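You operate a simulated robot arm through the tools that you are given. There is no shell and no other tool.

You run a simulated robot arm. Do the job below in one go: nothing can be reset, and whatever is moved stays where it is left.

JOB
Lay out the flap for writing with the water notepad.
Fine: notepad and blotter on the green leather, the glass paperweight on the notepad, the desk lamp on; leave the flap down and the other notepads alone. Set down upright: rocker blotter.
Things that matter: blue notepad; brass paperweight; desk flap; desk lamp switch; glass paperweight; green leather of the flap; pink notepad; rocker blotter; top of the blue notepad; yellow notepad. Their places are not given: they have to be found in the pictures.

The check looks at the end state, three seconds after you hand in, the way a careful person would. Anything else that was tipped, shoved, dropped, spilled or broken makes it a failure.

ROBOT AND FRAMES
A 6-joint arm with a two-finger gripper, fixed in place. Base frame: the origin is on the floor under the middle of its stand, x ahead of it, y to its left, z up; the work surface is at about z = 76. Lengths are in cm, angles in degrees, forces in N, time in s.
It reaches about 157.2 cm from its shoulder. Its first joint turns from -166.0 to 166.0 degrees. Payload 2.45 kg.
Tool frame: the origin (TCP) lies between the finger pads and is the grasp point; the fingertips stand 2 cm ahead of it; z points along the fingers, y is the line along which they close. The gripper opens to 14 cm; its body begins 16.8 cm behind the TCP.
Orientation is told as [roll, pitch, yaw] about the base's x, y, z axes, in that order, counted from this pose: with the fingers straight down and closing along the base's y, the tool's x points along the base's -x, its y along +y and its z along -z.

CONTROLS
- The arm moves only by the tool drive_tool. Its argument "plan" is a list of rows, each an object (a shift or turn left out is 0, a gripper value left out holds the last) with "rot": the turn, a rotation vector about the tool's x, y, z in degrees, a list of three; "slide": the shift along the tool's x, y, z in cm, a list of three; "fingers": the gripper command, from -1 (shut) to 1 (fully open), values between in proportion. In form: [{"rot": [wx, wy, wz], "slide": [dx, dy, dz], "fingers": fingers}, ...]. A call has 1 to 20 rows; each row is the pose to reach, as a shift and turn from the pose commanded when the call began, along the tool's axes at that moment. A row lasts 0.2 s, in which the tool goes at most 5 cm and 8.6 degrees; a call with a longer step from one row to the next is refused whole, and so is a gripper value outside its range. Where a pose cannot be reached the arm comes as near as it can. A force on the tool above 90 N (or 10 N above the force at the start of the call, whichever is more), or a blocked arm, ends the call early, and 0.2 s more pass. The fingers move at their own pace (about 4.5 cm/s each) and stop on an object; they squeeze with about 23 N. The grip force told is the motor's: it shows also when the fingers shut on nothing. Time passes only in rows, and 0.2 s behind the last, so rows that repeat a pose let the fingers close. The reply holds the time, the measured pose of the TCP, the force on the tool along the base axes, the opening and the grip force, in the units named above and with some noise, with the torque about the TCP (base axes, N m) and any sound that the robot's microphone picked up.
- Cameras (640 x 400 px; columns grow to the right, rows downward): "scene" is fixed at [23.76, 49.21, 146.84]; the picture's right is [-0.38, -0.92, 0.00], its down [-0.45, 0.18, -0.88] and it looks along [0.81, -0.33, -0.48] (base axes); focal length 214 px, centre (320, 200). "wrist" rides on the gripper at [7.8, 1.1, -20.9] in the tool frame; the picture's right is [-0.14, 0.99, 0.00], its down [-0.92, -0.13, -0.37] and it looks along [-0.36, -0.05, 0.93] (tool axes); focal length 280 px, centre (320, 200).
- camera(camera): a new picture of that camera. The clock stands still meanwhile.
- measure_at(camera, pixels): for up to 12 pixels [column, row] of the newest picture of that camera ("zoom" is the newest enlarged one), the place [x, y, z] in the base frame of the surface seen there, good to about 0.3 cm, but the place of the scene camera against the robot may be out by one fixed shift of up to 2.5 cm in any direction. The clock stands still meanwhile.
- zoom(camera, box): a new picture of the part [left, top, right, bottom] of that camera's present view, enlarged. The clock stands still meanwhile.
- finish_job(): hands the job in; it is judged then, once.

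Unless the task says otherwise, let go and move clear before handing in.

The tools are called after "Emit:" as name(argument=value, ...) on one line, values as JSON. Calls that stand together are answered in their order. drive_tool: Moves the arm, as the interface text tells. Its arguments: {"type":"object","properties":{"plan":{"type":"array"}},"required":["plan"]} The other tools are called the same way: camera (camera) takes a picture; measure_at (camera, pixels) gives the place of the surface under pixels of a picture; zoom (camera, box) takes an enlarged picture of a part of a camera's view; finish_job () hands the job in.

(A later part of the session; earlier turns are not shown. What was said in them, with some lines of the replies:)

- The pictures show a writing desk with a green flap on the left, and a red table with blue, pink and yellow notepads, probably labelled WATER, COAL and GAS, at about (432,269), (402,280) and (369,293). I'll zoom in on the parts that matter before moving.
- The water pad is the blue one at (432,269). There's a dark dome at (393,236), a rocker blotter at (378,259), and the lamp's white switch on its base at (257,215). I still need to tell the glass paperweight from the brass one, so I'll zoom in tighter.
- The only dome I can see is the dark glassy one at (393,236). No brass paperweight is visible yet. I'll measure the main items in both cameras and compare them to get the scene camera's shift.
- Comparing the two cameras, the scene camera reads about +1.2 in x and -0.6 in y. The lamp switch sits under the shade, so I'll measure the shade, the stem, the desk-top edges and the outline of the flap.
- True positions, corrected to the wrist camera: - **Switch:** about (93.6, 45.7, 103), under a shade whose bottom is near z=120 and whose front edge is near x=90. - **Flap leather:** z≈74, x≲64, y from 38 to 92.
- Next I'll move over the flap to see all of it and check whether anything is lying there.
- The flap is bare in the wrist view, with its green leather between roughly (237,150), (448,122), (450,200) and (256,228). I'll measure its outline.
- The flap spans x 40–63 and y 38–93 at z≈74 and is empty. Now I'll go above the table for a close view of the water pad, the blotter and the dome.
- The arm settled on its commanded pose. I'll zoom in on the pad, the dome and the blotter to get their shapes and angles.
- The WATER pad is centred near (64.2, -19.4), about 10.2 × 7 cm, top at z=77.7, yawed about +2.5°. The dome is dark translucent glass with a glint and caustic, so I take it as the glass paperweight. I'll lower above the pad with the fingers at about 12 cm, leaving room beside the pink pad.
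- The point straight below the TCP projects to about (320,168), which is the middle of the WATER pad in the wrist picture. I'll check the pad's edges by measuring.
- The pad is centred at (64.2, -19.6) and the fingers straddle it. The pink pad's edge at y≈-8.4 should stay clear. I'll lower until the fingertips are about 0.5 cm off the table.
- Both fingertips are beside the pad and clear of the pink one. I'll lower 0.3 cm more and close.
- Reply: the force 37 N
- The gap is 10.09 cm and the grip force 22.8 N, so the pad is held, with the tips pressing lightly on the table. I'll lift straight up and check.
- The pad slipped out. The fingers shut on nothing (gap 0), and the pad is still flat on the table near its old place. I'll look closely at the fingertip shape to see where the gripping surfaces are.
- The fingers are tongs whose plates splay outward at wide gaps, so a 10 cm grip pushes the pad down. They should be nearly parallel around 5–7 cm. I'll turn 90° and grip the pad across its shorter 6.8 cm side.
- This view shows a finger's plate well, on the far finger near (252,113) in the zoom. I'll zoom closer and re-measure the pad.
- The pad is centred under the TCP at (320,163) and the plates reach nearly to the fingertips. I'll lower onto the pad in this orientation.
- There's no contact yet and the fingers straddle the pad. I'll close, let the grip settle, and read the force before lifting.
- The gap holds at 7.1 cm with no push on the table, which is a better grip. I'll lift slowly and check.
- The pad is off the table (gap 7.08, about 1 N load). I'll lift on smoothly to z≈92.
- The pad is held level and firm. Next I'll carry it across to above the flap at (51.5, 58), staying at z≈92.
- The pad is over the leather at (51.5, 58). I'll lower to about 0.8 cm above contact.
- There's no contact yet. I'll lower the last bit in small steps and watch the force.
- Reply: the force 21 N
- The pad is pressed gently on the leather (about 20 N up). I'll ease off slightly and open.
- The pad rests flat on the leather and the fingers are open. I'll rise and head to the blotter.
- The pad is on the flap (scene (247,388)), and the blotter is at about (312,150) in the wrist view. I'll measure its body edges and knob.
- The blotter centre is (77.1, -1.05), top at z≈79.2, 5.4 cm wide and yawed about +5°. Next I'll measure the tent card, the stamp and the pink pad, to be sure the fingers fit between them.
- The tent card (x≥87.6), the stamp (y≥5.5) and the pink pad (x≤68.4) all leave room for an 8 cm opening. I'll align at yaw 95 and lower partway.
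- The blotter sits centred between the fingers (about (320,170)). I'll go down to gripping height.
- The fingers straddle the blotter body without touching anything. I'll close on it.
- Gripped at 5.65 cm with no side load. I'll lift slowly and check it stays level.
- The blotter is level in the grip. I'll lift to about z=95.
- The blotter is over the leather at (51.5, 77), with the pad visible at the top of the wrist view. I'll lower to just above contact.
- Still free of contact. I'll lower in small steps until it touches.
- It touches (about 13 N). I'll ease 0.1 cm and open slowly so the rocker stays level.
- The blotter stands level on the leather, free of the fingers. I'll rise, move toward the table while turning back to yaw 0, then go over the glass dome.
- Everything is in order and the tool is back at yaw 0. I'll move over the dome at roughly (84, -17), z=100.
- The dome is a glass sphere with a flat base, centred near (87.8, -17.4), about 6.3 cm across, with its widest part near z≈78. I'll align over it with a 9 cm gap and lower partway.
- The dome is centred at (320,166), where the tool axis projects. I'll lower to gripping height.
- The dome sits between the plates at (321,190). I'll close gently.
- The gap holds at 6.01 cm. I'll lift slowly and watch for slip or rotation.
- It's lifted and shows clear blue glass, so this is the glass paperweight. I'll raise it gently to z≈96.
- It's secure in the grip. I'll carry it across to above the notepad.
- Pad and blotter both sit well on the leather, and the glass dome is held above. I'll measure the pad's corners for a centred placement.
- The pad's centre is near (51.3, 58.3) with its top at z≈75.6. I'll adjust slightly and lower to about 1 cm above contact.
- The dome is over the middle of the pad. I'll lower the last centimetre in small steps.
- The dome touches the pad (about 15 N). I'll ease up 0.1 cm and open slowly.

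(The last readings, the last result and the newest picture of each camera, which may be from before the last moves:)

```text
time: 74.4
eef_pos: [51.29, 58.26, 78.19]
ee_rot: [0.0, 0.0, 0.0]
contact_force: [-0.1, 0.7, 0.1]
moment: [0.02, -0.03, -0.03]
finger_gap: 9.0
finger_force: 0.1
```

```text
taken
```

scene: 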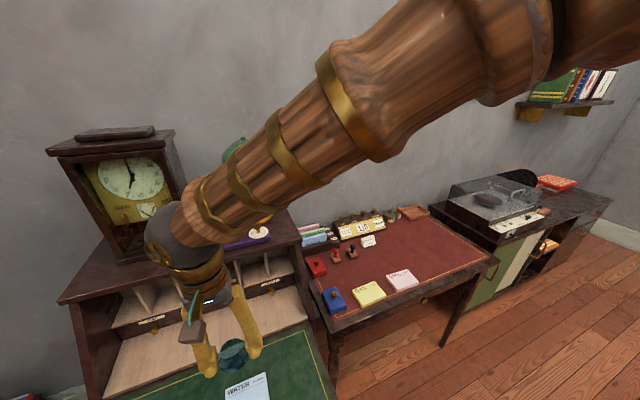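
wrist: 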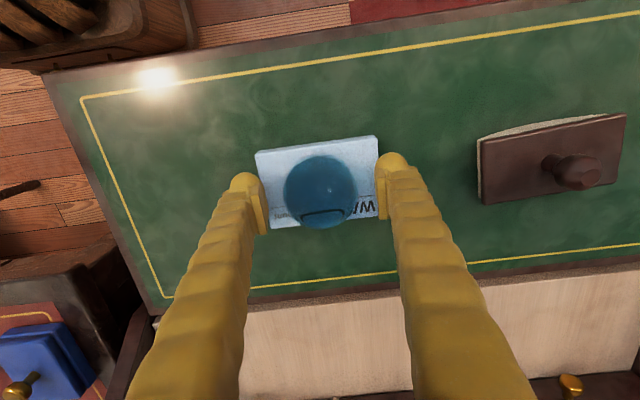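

The paperweight rests on the notepad and the fingers are clear. I'll rise straight up, then close the fingers for the lamp switch.

Emit:
drive_tool(plan=[{"slide": [0, 0, -1.0]}, {"slide": [0, 0, -4.0]}, {"slide": [0, 0, -8.0]}, {"slide": [0, 0, -12.5]}, {"slide": [0, 0, -17.0]}, {"slide": [0, 0, -21.5], "fingers": -1}, {"slide": [0, 0, -26.0]}, {"slide": [0, 0, -30.5]}, {"slide": [0, 0, -35.0]}, {"slide": [0, 0, -38.5]}, {"slide": [0, 0, -40.0]}, {"slide": [0, 0, -40.0]}])

Emit:
camera(camera="wrist")

Emit:
camera(camera="scene")

```text
time: 77.0
eef_pos: [51.14, 58.15, 118.18]
ee_rot: [0.0, 0.0, 0.0]
contact_force: [-0.8, -0.7, 0.1]
moment: [0.01, 0.0, 0.01]
finger_gap: 0.01
finger_force: 23.0
```

```text
taken
```

wrist: 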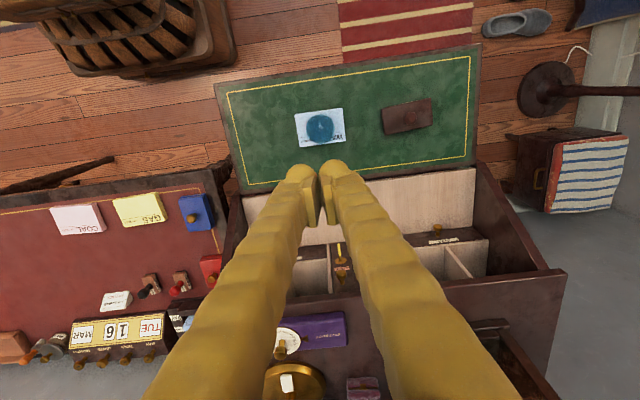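

```text
taken
```

scene: 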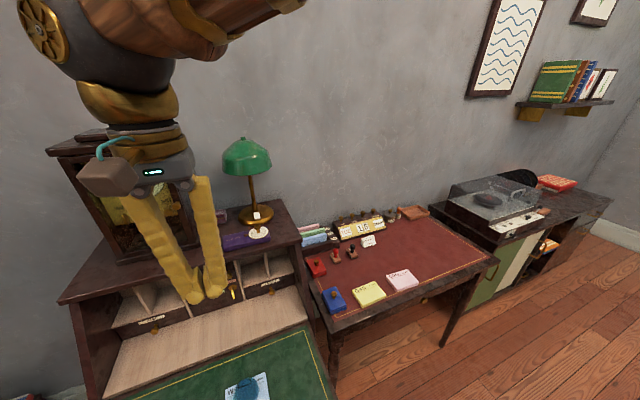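

Everything on the flap is in place, and the lamp switch shows at (288,382) in the wrist view. I'll zoom in on both.

Emit:
zoom(camera="wrist", box=[250, 320, 380, 400])

Emit:
measure_at(camera="wrist", pixels=[[288, 382], [284, 375], [292, 375], [284, 390], [293, 390], [288, 378], [288, 388], [275, 380], [308, 380], [289, 343], [280, 350], [310, 335]])

Emit:
zoom(camera="wrist", box=[210, 70, 490, 240])

```text
4.92 times, centred on (315, 360) of wrist
```

zoom: 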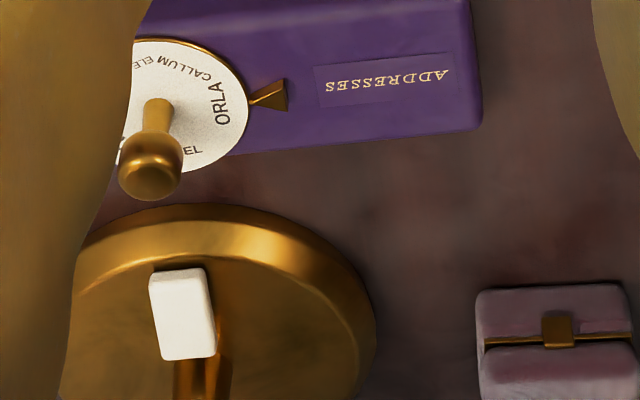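

```text
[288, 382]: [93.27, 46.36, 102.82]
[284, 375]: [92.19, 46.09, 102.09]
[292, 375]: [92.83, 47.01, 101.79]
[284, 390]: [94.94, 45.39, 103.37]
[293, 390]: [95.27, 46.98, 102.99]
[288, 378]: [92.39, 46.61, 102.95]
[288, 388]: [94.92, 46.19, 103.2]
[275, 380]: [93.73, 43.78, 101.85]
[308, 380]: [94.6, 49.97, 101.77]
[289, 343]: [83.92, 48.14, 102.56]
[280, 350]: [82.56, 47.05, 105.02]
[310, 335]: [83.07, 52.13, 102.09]
```

```text
2.29 times, centred on (350, 155) of wrist
```

zoom: 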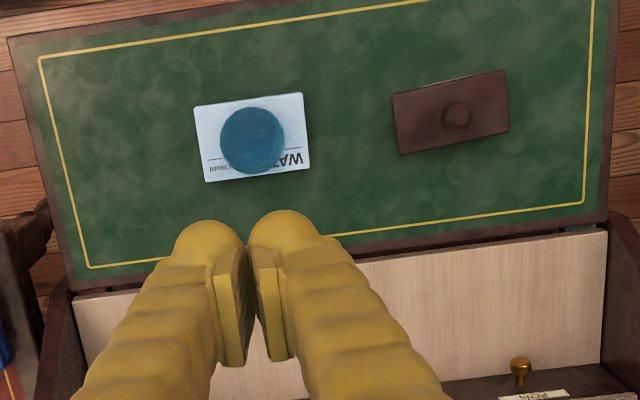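

The switch is a white rocker about 2.2 × 3.5 cm centred near (93.9, 46.2). Its back end (z≈103.3) is raised above its front (≈102.5). I'll tilt the tool 50° forward in free space ahead of the desk, then look at it again.

Emit:
drive_tool(plan=[{"slide": [-2.0, -1.5, 0], "rot": [0, -5, 0]}, {"slide": [-4.5, -3.2, 0], "rot": [0, -12, 0]}, {"slide": [-7.2, -5.2, 0], "rot": [0, -20, 0]}, {"slide": [-10.0, -7.2, 0], "rot": [0, -28, 0]}, {"slide": [-12.8, -9.2, 0], "rot": [0, -36, 0]}, {"slide": [-15.5, -11.2, 0], "rot": [0, -43, 0]}, {"slide": [-17.7, -12.8, 0], "rot": [0, -48, 0]}, {"slide": [-18.7, -13.5, 0], "rot": [0, -50, 0]}, {"slide": [-18.7, -13.5, 0], "rot": [0, -50, 0]}, {"slide": [-18.7, -13.5, 0], "rot": [0, -50, 0]}])

Emit:
camera(camera="wrist")

Emit:
camera(camera="scene")

```text
time: 79.2
eef_pos: [70.01, 44.68, 118.31]
ee_rot: [0.0, -50.1, -0.1]
contact_force: [0.4, 0.0, -0.1]
moment: [-0.01, -0.03, -0.01]
finger_gap: 0.0
finger_force: 22.9
```

```text
taken
```

wrist: 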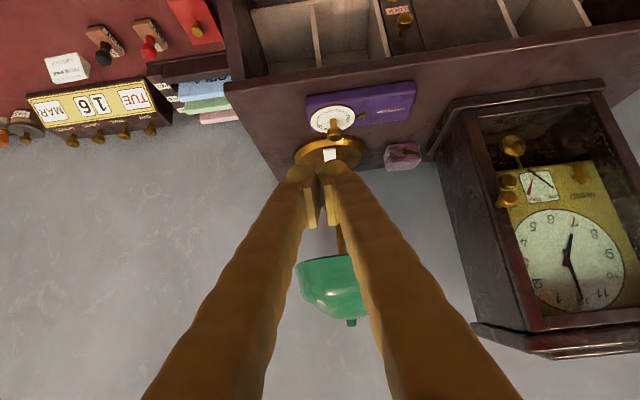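

```text
taken
```

scene: 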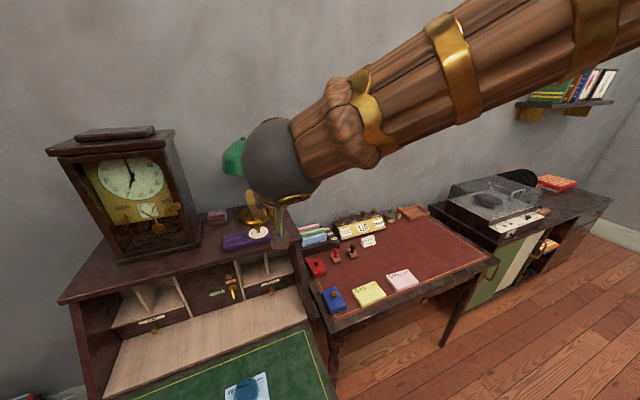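

The tool is tilted 50°, and the switch is visible at (329,154) just beyond the fingertips. I'll zoom and measure it, along with the stem and the shade rim.

Emit:
zoom(camera="wrist", box=[280, 95, 380, 180])

Emit:
measure_at(camera="wrist", pixels=[[329, 154], [325, 150], [334, 150], [329, 149], [329, 158], [326, 158], [333, 158], [338, 230], [330, 270], [330, 255], [334, 135], [337, 125]])

Emit:
zoom(camera="wrist", box=[260, 140, 400, 340])

```text
4.71 times, centred on (330, 138) of wrist
```

zoom: 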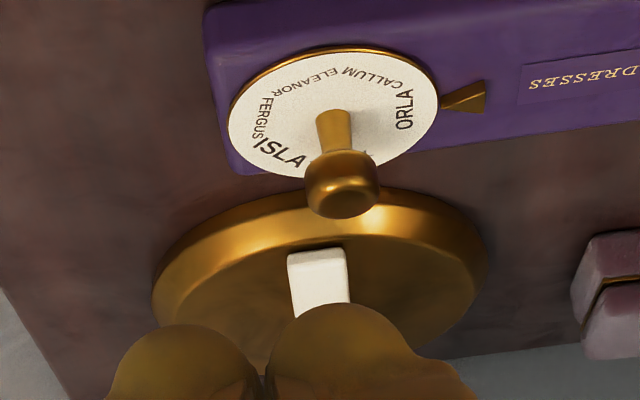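

```text
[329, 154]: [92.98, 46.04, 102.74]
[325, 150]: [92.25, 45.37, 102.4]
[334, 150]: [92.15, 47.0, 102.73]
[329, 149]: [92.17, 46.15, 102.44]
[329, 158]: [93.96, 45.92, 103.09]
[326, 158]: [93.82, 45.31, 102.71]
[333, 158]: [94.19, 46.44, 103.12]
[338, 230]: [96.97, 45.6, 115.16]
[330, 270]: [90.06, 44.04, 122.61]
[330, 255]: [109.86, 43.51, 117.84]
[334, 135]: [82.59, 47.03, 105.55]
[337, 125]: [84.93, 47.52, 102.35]
```

```text
2.00 times, centred on (330, 240) of wrist
```

zoom: 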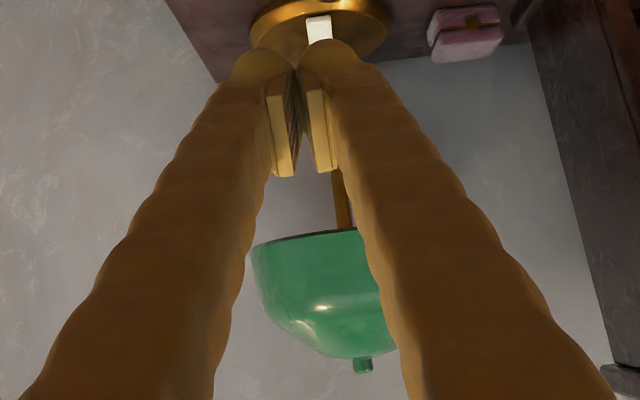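

The switch spans y 45.3–47.1, and the raised back end is near x≈95. With the TCP at y=44.8, the +y fingertip bulge lines up with it. I'll move in under the shade to a hover point.

Emit:
drive_tool(plan=[{"slide": [-0.8, 0, 2.3]}, {"slide": [-2.05, 0, 5.8]}, {"slide": [-3.5, 0, 9.9]}, {"slide": [-5.0, 0, 14.1]}, {"slide": [-6.4, 0, 18.0]}, {"slide": [-7.5, 0, 21.2]}, {"slide": [-8.2, 0, 23.15]}, {"slide": [-8.2, 0, 23.15]}, {"slide": [-8.2, 0, 23.15]}])

Emit:
camera(camera="wrist")

Emit:
camera(camera="scene")

```text
time: 81.2
eef_pos: [92.99, 44.78, 109.65]
ee_rot: [0.0, -50.1, 0.0]
contact_force: [0.1, 0.7, 0.1]
moment: [0.02, 0.0, 0.01]
finger_gap: 0.01
finger_force: 23.0
```

```text
taken
```

wrist: 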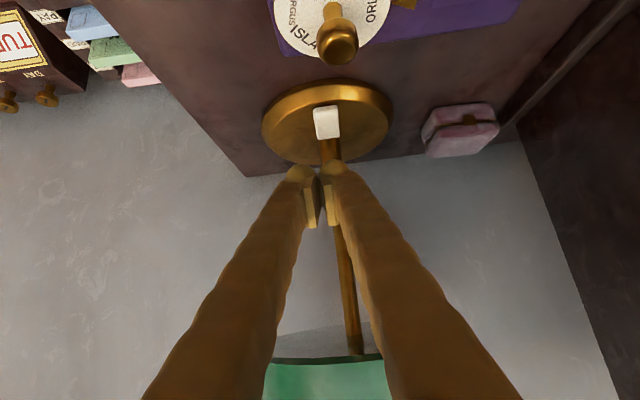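

```text
taken
```

scene: 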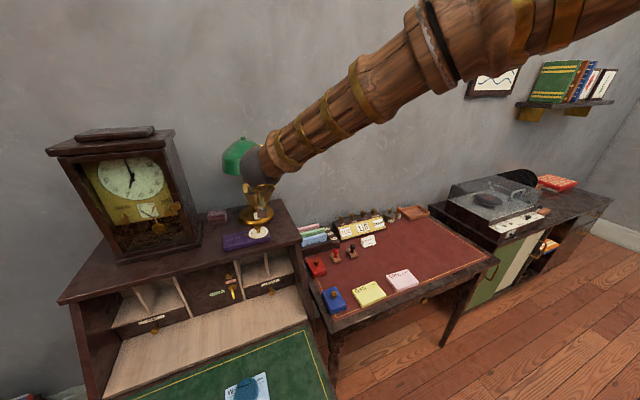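

I'm hovering clear of the shade, with the switch at (326,122) and the stem directly behind it. I'll zoom in and measure the switch and stem precisely from here.

Emit:
zoom(camera="wrist", box=[260, 75, 400, 235])

Emit:
measure_at(camera="wrist", pixels=[[326, 122], [316, 112], [337, 110], [327, 110], [327, 134], [317, 134], [338, 133], [328, 138], [329, 150], [335, 158], [300, 128], [355, 125]])

Emit:
zoom(camera="scene", box=[210, 120, 310, 250])

```text
2.50 times, centred on (330, 155) of wrist
```

zoom: 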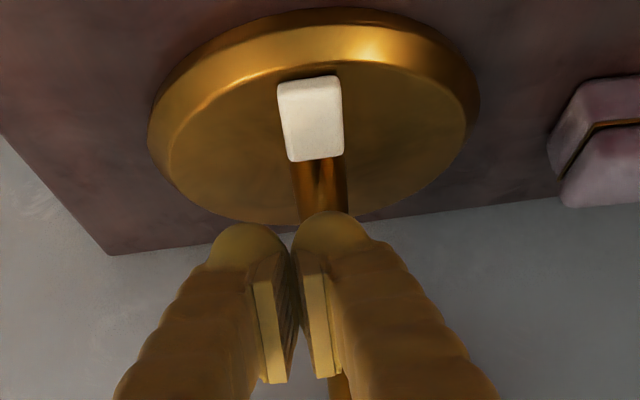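

```text
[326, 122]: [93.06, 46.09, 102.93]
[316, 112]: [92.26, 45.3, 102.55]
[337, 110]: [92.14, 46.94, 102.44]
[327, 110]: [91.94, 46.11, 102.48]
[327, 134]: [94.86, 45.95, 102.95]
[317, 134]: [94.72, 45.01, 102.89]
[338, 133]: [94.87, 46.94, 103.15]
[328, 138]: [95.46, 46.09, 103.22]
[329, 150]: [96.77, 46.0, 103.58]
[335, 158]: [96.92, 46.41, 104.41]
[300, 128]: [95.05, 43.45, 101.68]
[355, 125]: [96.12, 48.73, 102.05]
```

```text
3.08 times, centred on (260, 185) of scene
```

zoom: 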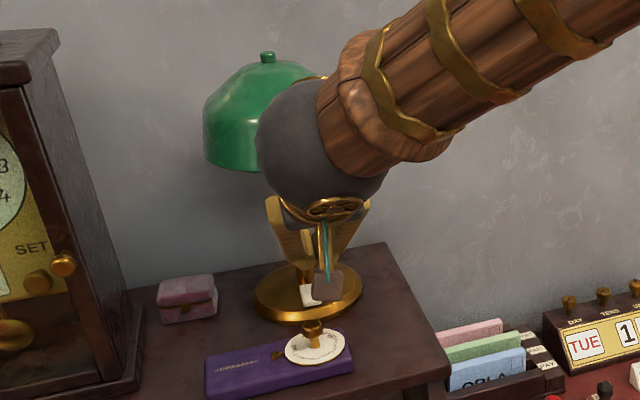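

The switch slopes up from x=92 (z 102.5) to x=95.5 (z 103.2), and the stem's front face is at x≈96.8. I'll press near x≈94.7, first going down to just above it.

Emit:
drive_tool(plan=[{"slide": [0.4, 0, 1.4]}, {"slide": [0.845, 0, 2.93]}, {"slide": [0.845, 0, 2.93]}, {"slide": [0.845, 0, 2.93]}])

Emit:
camera(camera="wrist")

Emit:
zoom(camera="wrist", box=[260, 95, 400, 225])

Emit:
zoom(camera="scene", box=[235, 185, 285, 230])

```text
time: 82.2
eef_pos: [94.67, 44.84, 107.19]
ee_rot: [0.0, -50.1, 0.1]
contact_force: [-11.2, 0.4, 4.2]
moment: [0.02, -0.12, 0.17]
finger_gap: 0.0
finger_force: 23.6
```

```text
taken
```

wrist: 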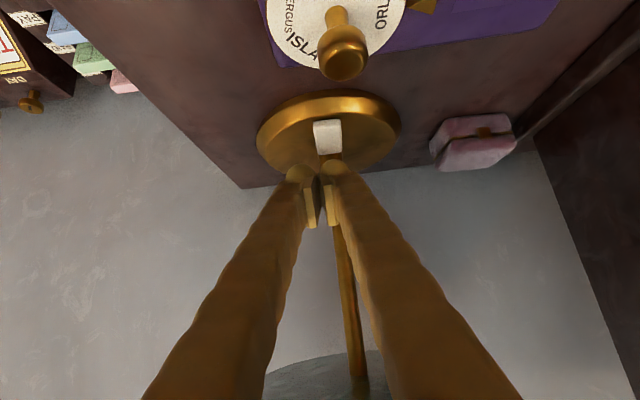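

```text
3.08 times, centred on (330, 160) of wrist
```

zoom: 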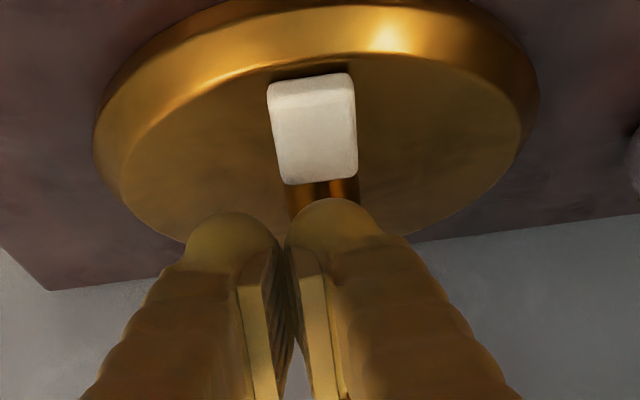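

```text
8.89 times, centred on (260, 208) of scene
```

zoom: 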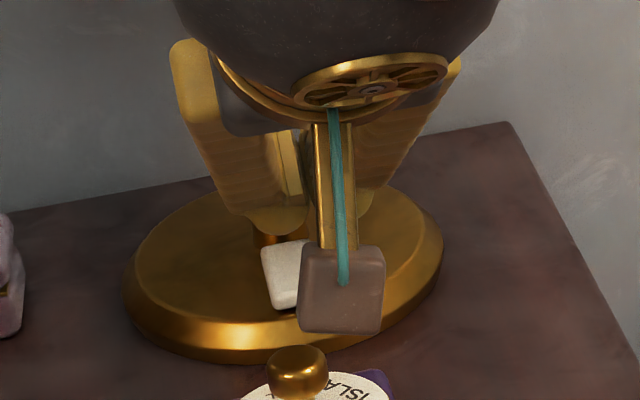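

A contact force of -11 N in x says the fingertip just touched the lamp stem, so I'll back straight off at once. Then I'll tilt to 65°, which puts the pressing bulge further forward relative to the tip.

Emit:
drive_tool(plan=[{"slide": [0.45, 0, -0.54]}, {"slide": [0.96, 0, -1.15]}, {"slide": [0.59, 0, -3.03]}, {"slide": [0.59, 0, -3.03], "rot": [0, -5, 0]}, {"slide": [0.59, 0, -3.03], "rot": [0, -10, 0]}, {"slide": [0.59, 0, -3.03], "rot": [0, -15, 0]}, {"slide": [0.59, 0, -3.03], "rot": [0, -15, 0]}, {"slide": [0.59, 0, -3.03], "rot": [0, -15, 0]}])

Emit:
camera(camera="wrist")

Emit:
camera(camera="scene")

```text
time: 84.0
eef_pos: [92.14, 44.76, 108.64]
ee_rot: [0.0, -65.0, 0.0]
contact_force: [1.0, 0.7, -0.3]
moment: [0.0, 0.02, -0.02]
finger_gap: 0.0
finger_force: 23.5
```

```text
taken
```

wrist: 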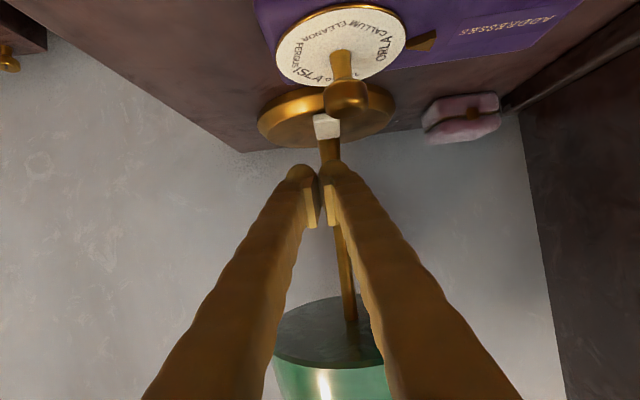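

```text
taken
```

scene: 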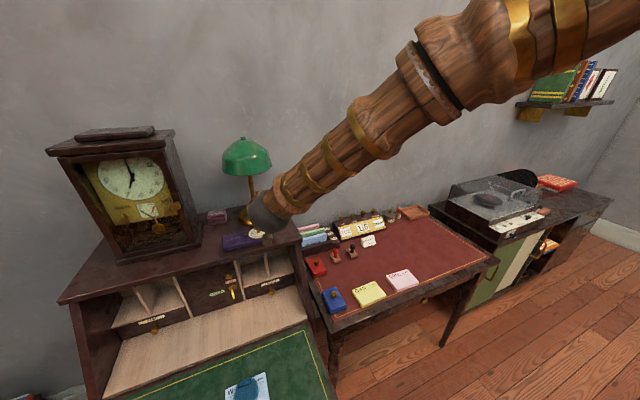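

Backed off with no force now, and the lamp looks to be in the same place (shade at (247,157)). I'll re-measure the switch to be sure the touch didn't shift it.

Emit:
measure_at(camera="wrist", pixels=[[326, 120], [326, 134], [318, 130], [337, 128], [329, 146], [329, 155], [345, 97], [346, 85], [325, 137], [322, 118], [280, 125], [380, 115]])

Emit:
zoom(camera="wrist", box=[260, 70, 400, 200])

Emit:
zoom(camera="scene", box=[200, 130, 320, 260])

```text
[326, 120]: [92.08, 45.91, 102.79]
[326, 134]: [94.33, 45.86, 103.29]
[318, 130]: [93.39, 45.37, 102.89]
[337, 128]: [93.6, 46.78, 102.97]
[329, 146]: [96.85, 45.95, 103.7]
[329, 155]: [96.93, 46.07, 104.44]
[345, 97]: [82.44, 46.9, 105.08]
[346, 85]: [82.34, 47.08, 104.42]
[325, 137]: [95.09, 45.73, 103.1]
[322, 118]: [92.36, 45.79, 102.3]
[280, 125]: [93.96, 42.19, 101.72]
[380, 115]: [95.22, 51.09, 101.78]
```

```text
3.08 times, centred on (330, 135) of wrist
```

zoom: 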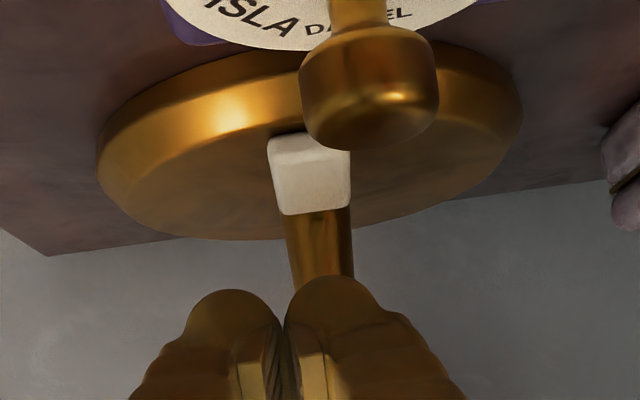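

```text
3.08 times, centred on (260, 195) of scene
```

zoom: 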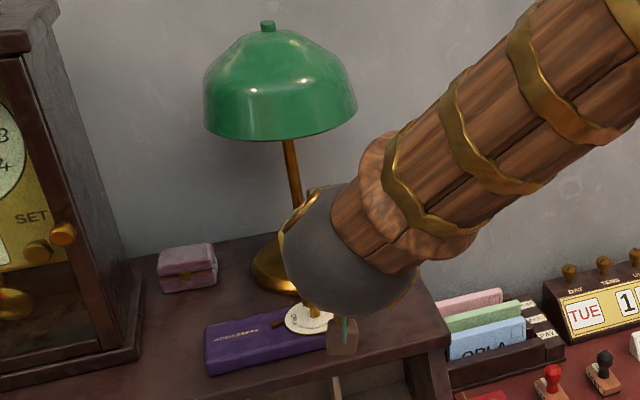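

The lamp hasn't moved: the switch and the stem (x≈96.85) read as before. At 65° tilt I'll go to x=94.2 just above the switch, keeping the tip off the stem.

Emit:
drive_tool(plan=[{"slide": [0.3, 0, 1.36]}, {"slide": [0.61, 0, 2.71]}, {"slide": [0.61, 0, 2.71]}, {"slide": [0.61, 0, 2.71]}])

Emit:
camera(camera="wrist")

Emit:
zoom(camera="wrist", box=[260, 70, 400, 200])

```text
time: 85.0
eef_pos: [94.25, 44.69, 106.97]
ee_rot: [0.0, -65.1, 0.0]
contact_force: [0.4, -0.1, 0.1]
moment: [0.01, -0.01, -0.02]
finger_gap: 0.0
finger_force: 23.0
```

```text
taken
```

wrist: 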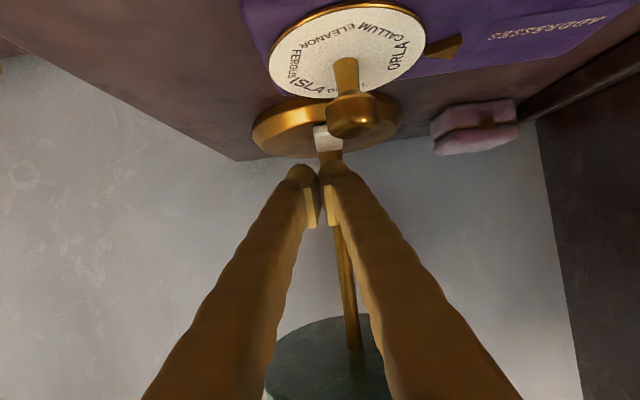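

```text
3.08 times, centred on (330, 135) of wrist
```

zoom: 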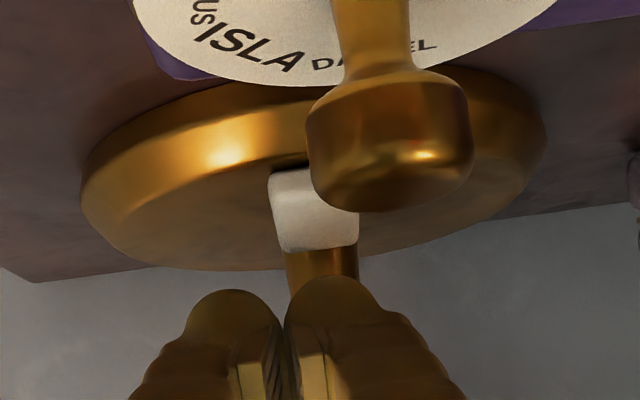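

No contact here. I'll press straight down (base -z) in small steps and watch the force.

Emit:
drive_tool(plan=[{"slide": [0.36, 0, 0.17]}, {"slide": [0.63, 0, 0.3]}, {"slide": [0.91, 0, 0.42]}, {"slide": [0.91, 0, 0.42]}])

```text
time: 86.0
eef_pos: [94.23, 44.65, 105.96]
ee_rot: [0.0, -65.1, 0.0]
contact_force: [0.2, 0.7, -0.1]
moment: [0.02, -0.04, 0.02]
finger_gap: 0.0
finger_force: 23.2
```

Emit:
drive_tool(plan=[{"slide": [0.18, 0, 0.085]}, {"slide": [0.36, 0, 0.17]}, {"slide": [0.54, 0, 0.25]}, {"slide": [0.54, 0, 0.25]}])

Emit:
camera(camera="wrist")

Emit:
zoom(camera="wrist", box=[260, 90, 400, 220])

```text
time: 87.0
eef_pos: [94.26, 44.66, 105.35]
ee_rot: [-0.1, -65.2, 0.1]
contact_force: [0.4, -0.5, 2.2]
moment: [-0.01, -0.05, -0.03]
finger_gap: 0.0
finger_force: 23.0
heard: click
```

```text
taken
```

wrist: 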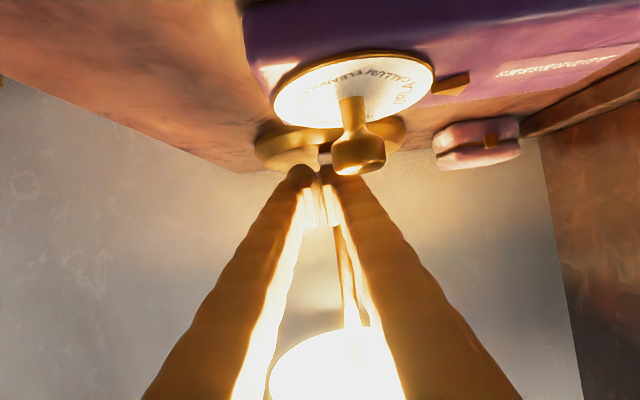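

```text
3.08 times, centred on (330, 155) of wrist
```

zoom: 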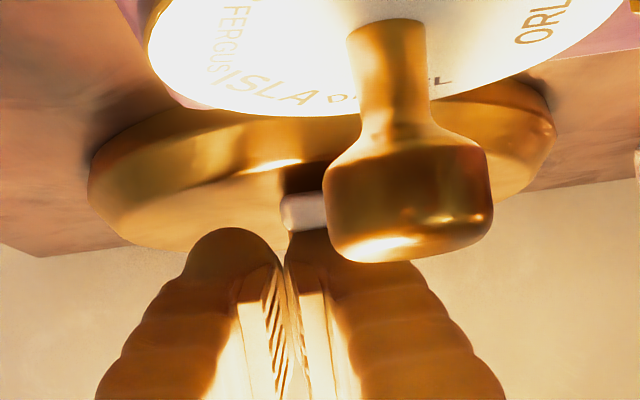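

There was a click and the lamp lit up. I'll lift straight up off the switch and retreat along a path well clear of the dial knob and the shade.

Emit:
drive_tool(plan=[{"slide": [-0.5, 0, -0.23]}, {"slide": [-1.36, 0, -0.63]}, {"slide": [-3.17, 0, -1.48]}, {"slide": [-4.56, 0, -3.23]}, {"slide": [-5.11, 0, -6.79]}, {"slide": [-5.23, 0, -11.27]}, {"slide": [-5.35, 0, -15.74]}, {"slide": [-5.47, 0, -20.21]}, {"slide": [-5.14, 0, -24.46]}, {"slide": [-4.36, 0, -28.51]}, {"slide": [-3.57, 0, -32.56]}, {"slide": [-3.57, 0, -32.56]}])

Emit:
camera(camera="scene")

Emit:
camera(camera="wrist")

```text
time: 89.6
eef_pos: [66.21, 44.78, 122.38]
ee_rot: [0.0, -65.0, 0.1]
contact_force: [1.2, 0.9, -0.3]
moment: [0.01, 0.0, 0.03]
finger_gap: 0.0
finger_force: 22.3
```

```text
taken
```

scene: 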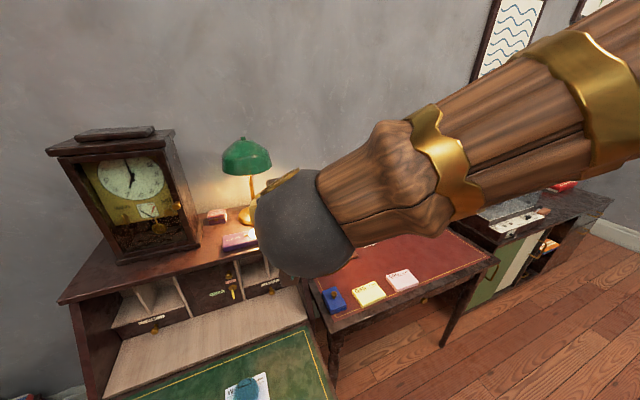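

```text
taken
```

wrist: 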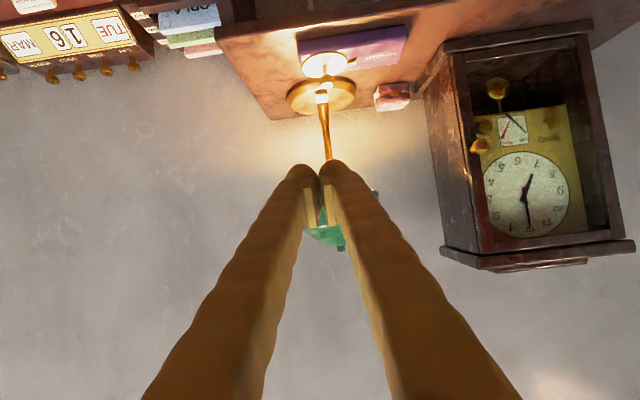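

The lamp stays lit, and the lamp and clock are undisturbed. I'll straighten the tool and move back over the flap for a last check of everything.

Emit:
drive_tool(plan=[{"slide": [0.5, 1.5, -2.1], "rot": [0, 5, 0]}, {"slide": [1.1, 3.2, -4.5], "rot": [0, 13, 0]}, {"slide": [1.7, 5.0, -7.1], "rot": [0, 21, 0]}, {"slide": [2.4, 7.0, -9.9], "rot": [0, 29, 0]}, {"slide": [3.0, 8.8, -12.4], "rot": [0, 37, 0]}, {"slide": [3.6, 10.5, -14.9], "rot": [0, 45, 0]}, {"slide": [4.2, 12.2, -17.3], "rot": [0, 53, 0]}, {"slide": [4.83, 14.0, -19.8], "rot": [0, 60, 0]}, {"slide": [4.83, 14.0, -19.8], "rot": [0, 65, 0]}, {"slide": [4.83, 14.0, -19.8], "rot": [0, 65, 0]}, {"slide": [4.83, 14.0, -19.8], "rot": [0, 65, 0]}])

Emit:
camera(camera="wrist")

Emit:
camera(camera="scene")

```text
time: 92.0
eef_pos: [46.33, 58.83, 126.28]
ee_rot: [0.1, 0.1, 0.1]
contact_force: [0.2, -0.9, 0.0]
moment: [0.02, 0.0, -0.01]
finger_gap: 0.0
finger_force: 23.1
```

```text
taken
```

wrist: 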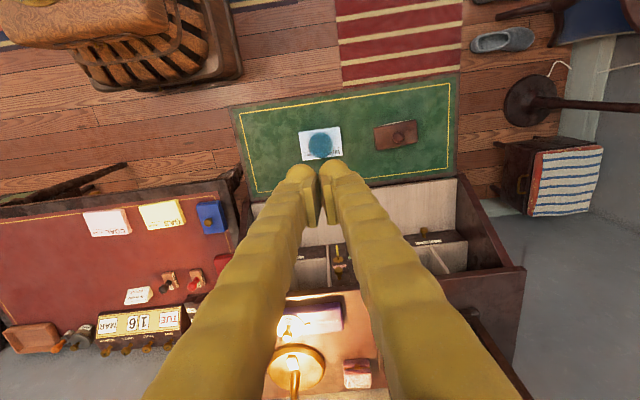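

```text
taken
```

scene: 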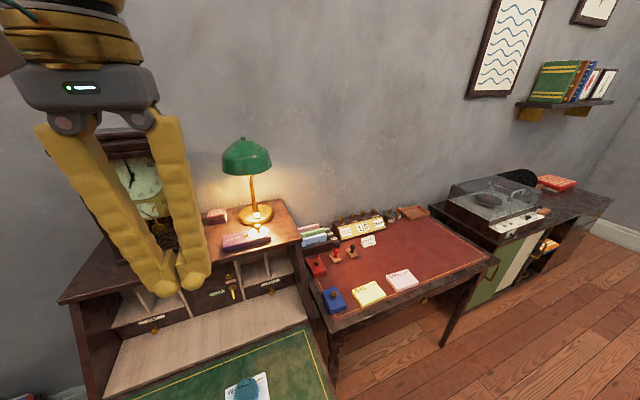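

The lamp is on and the pink and yellow pads are where they were. Pad, dome and blotter are all on the leather. I'll do a last close check of the blotter's level and the dome on the pad.

Emit:
zoom(camera="wrist", box=[225, 70, 465, 220])

Emit:
measure_at(camera="wrist", pixels=[[376, 130], [415, 124], [379, 148], [416, 142], [400, 138], [319, 145], [301, 133], [339, 128], [341, 153], [302, 156], [450, 85], [240, 115]])

Emit:
zoom(camera="scene", box=[290, 200, 490, 325])

Emit:
zoom(camera="scene", box=[200, 350, 300, 400])

```text
2.67 times, centred on (345, 145) of wrist
```

zoom: 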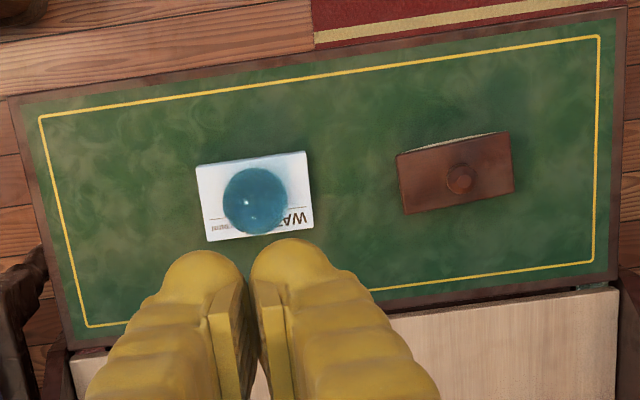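

```text
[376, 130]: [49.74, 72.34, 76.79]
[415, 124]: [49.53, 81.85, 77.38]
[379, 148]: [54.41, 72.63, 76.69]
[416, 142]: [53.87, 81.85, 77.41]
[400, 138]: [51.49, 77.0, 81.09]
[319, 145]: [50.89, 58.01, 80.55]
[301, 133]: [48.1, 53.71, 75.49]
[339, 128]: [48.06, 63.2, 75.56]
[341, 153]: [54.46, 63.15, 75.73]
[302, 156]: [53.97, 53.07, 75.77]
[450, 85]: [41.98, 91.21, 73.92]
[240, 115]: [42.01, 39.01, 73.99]
```

```text
3.20 times, centred on (390, 262) of scene
```

zoom: 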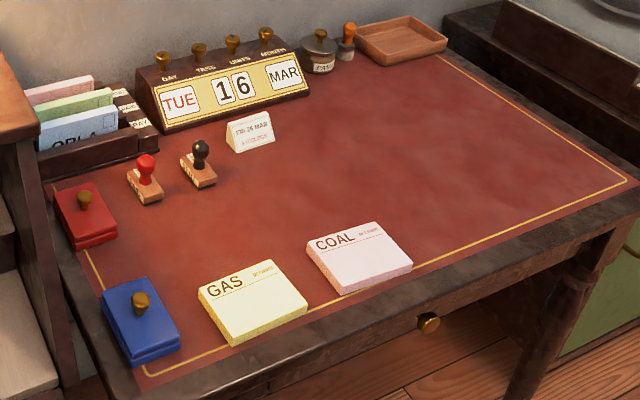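

```text
6.40 times, centred on (250, 375) of scene
```

zoom: 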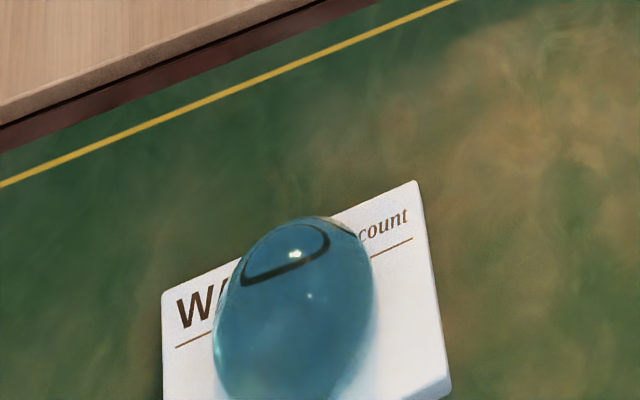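

Final readings:
- **Notepad:** flat on the leather at (51.2, 58).
- **Glass paperweight:** on top of the notepad.
- **Blotter:** upright on its rocker at (51.5, 77), leaning only about 4°.
- **Lamp:** on.
- **Everything else:** the flap is down, the other pads are where they were, and the arm is clear.

I'm handing in.

Emit:
finish_job()

```text
The job is handed in.
```

The flap is laid out for writing and I've handed the job in; I haven't been told the result of the check.

- **Notepad:** the blue WATER pad lies flat on the green leather.
- **Glass paperweight:** it sits in the middle of the notepad.
- **Rocker blotter:** it stands upright on the leather beside the notepad, leaning about 4° on its curved base.
- **Desk lamp:** the switch clicked and the lamp stayed lit after I backed away.
- **Left alone:** the flap is still down, and the pink and yellow notepads are where they were.

Two slips happened along the way. My first grip on the notepad failed and it stayed on the table. A fingertip also touched the lamp stem lightly, and when I measured again the lamp had not moved.

I never saw the brass paperweight in any picture.
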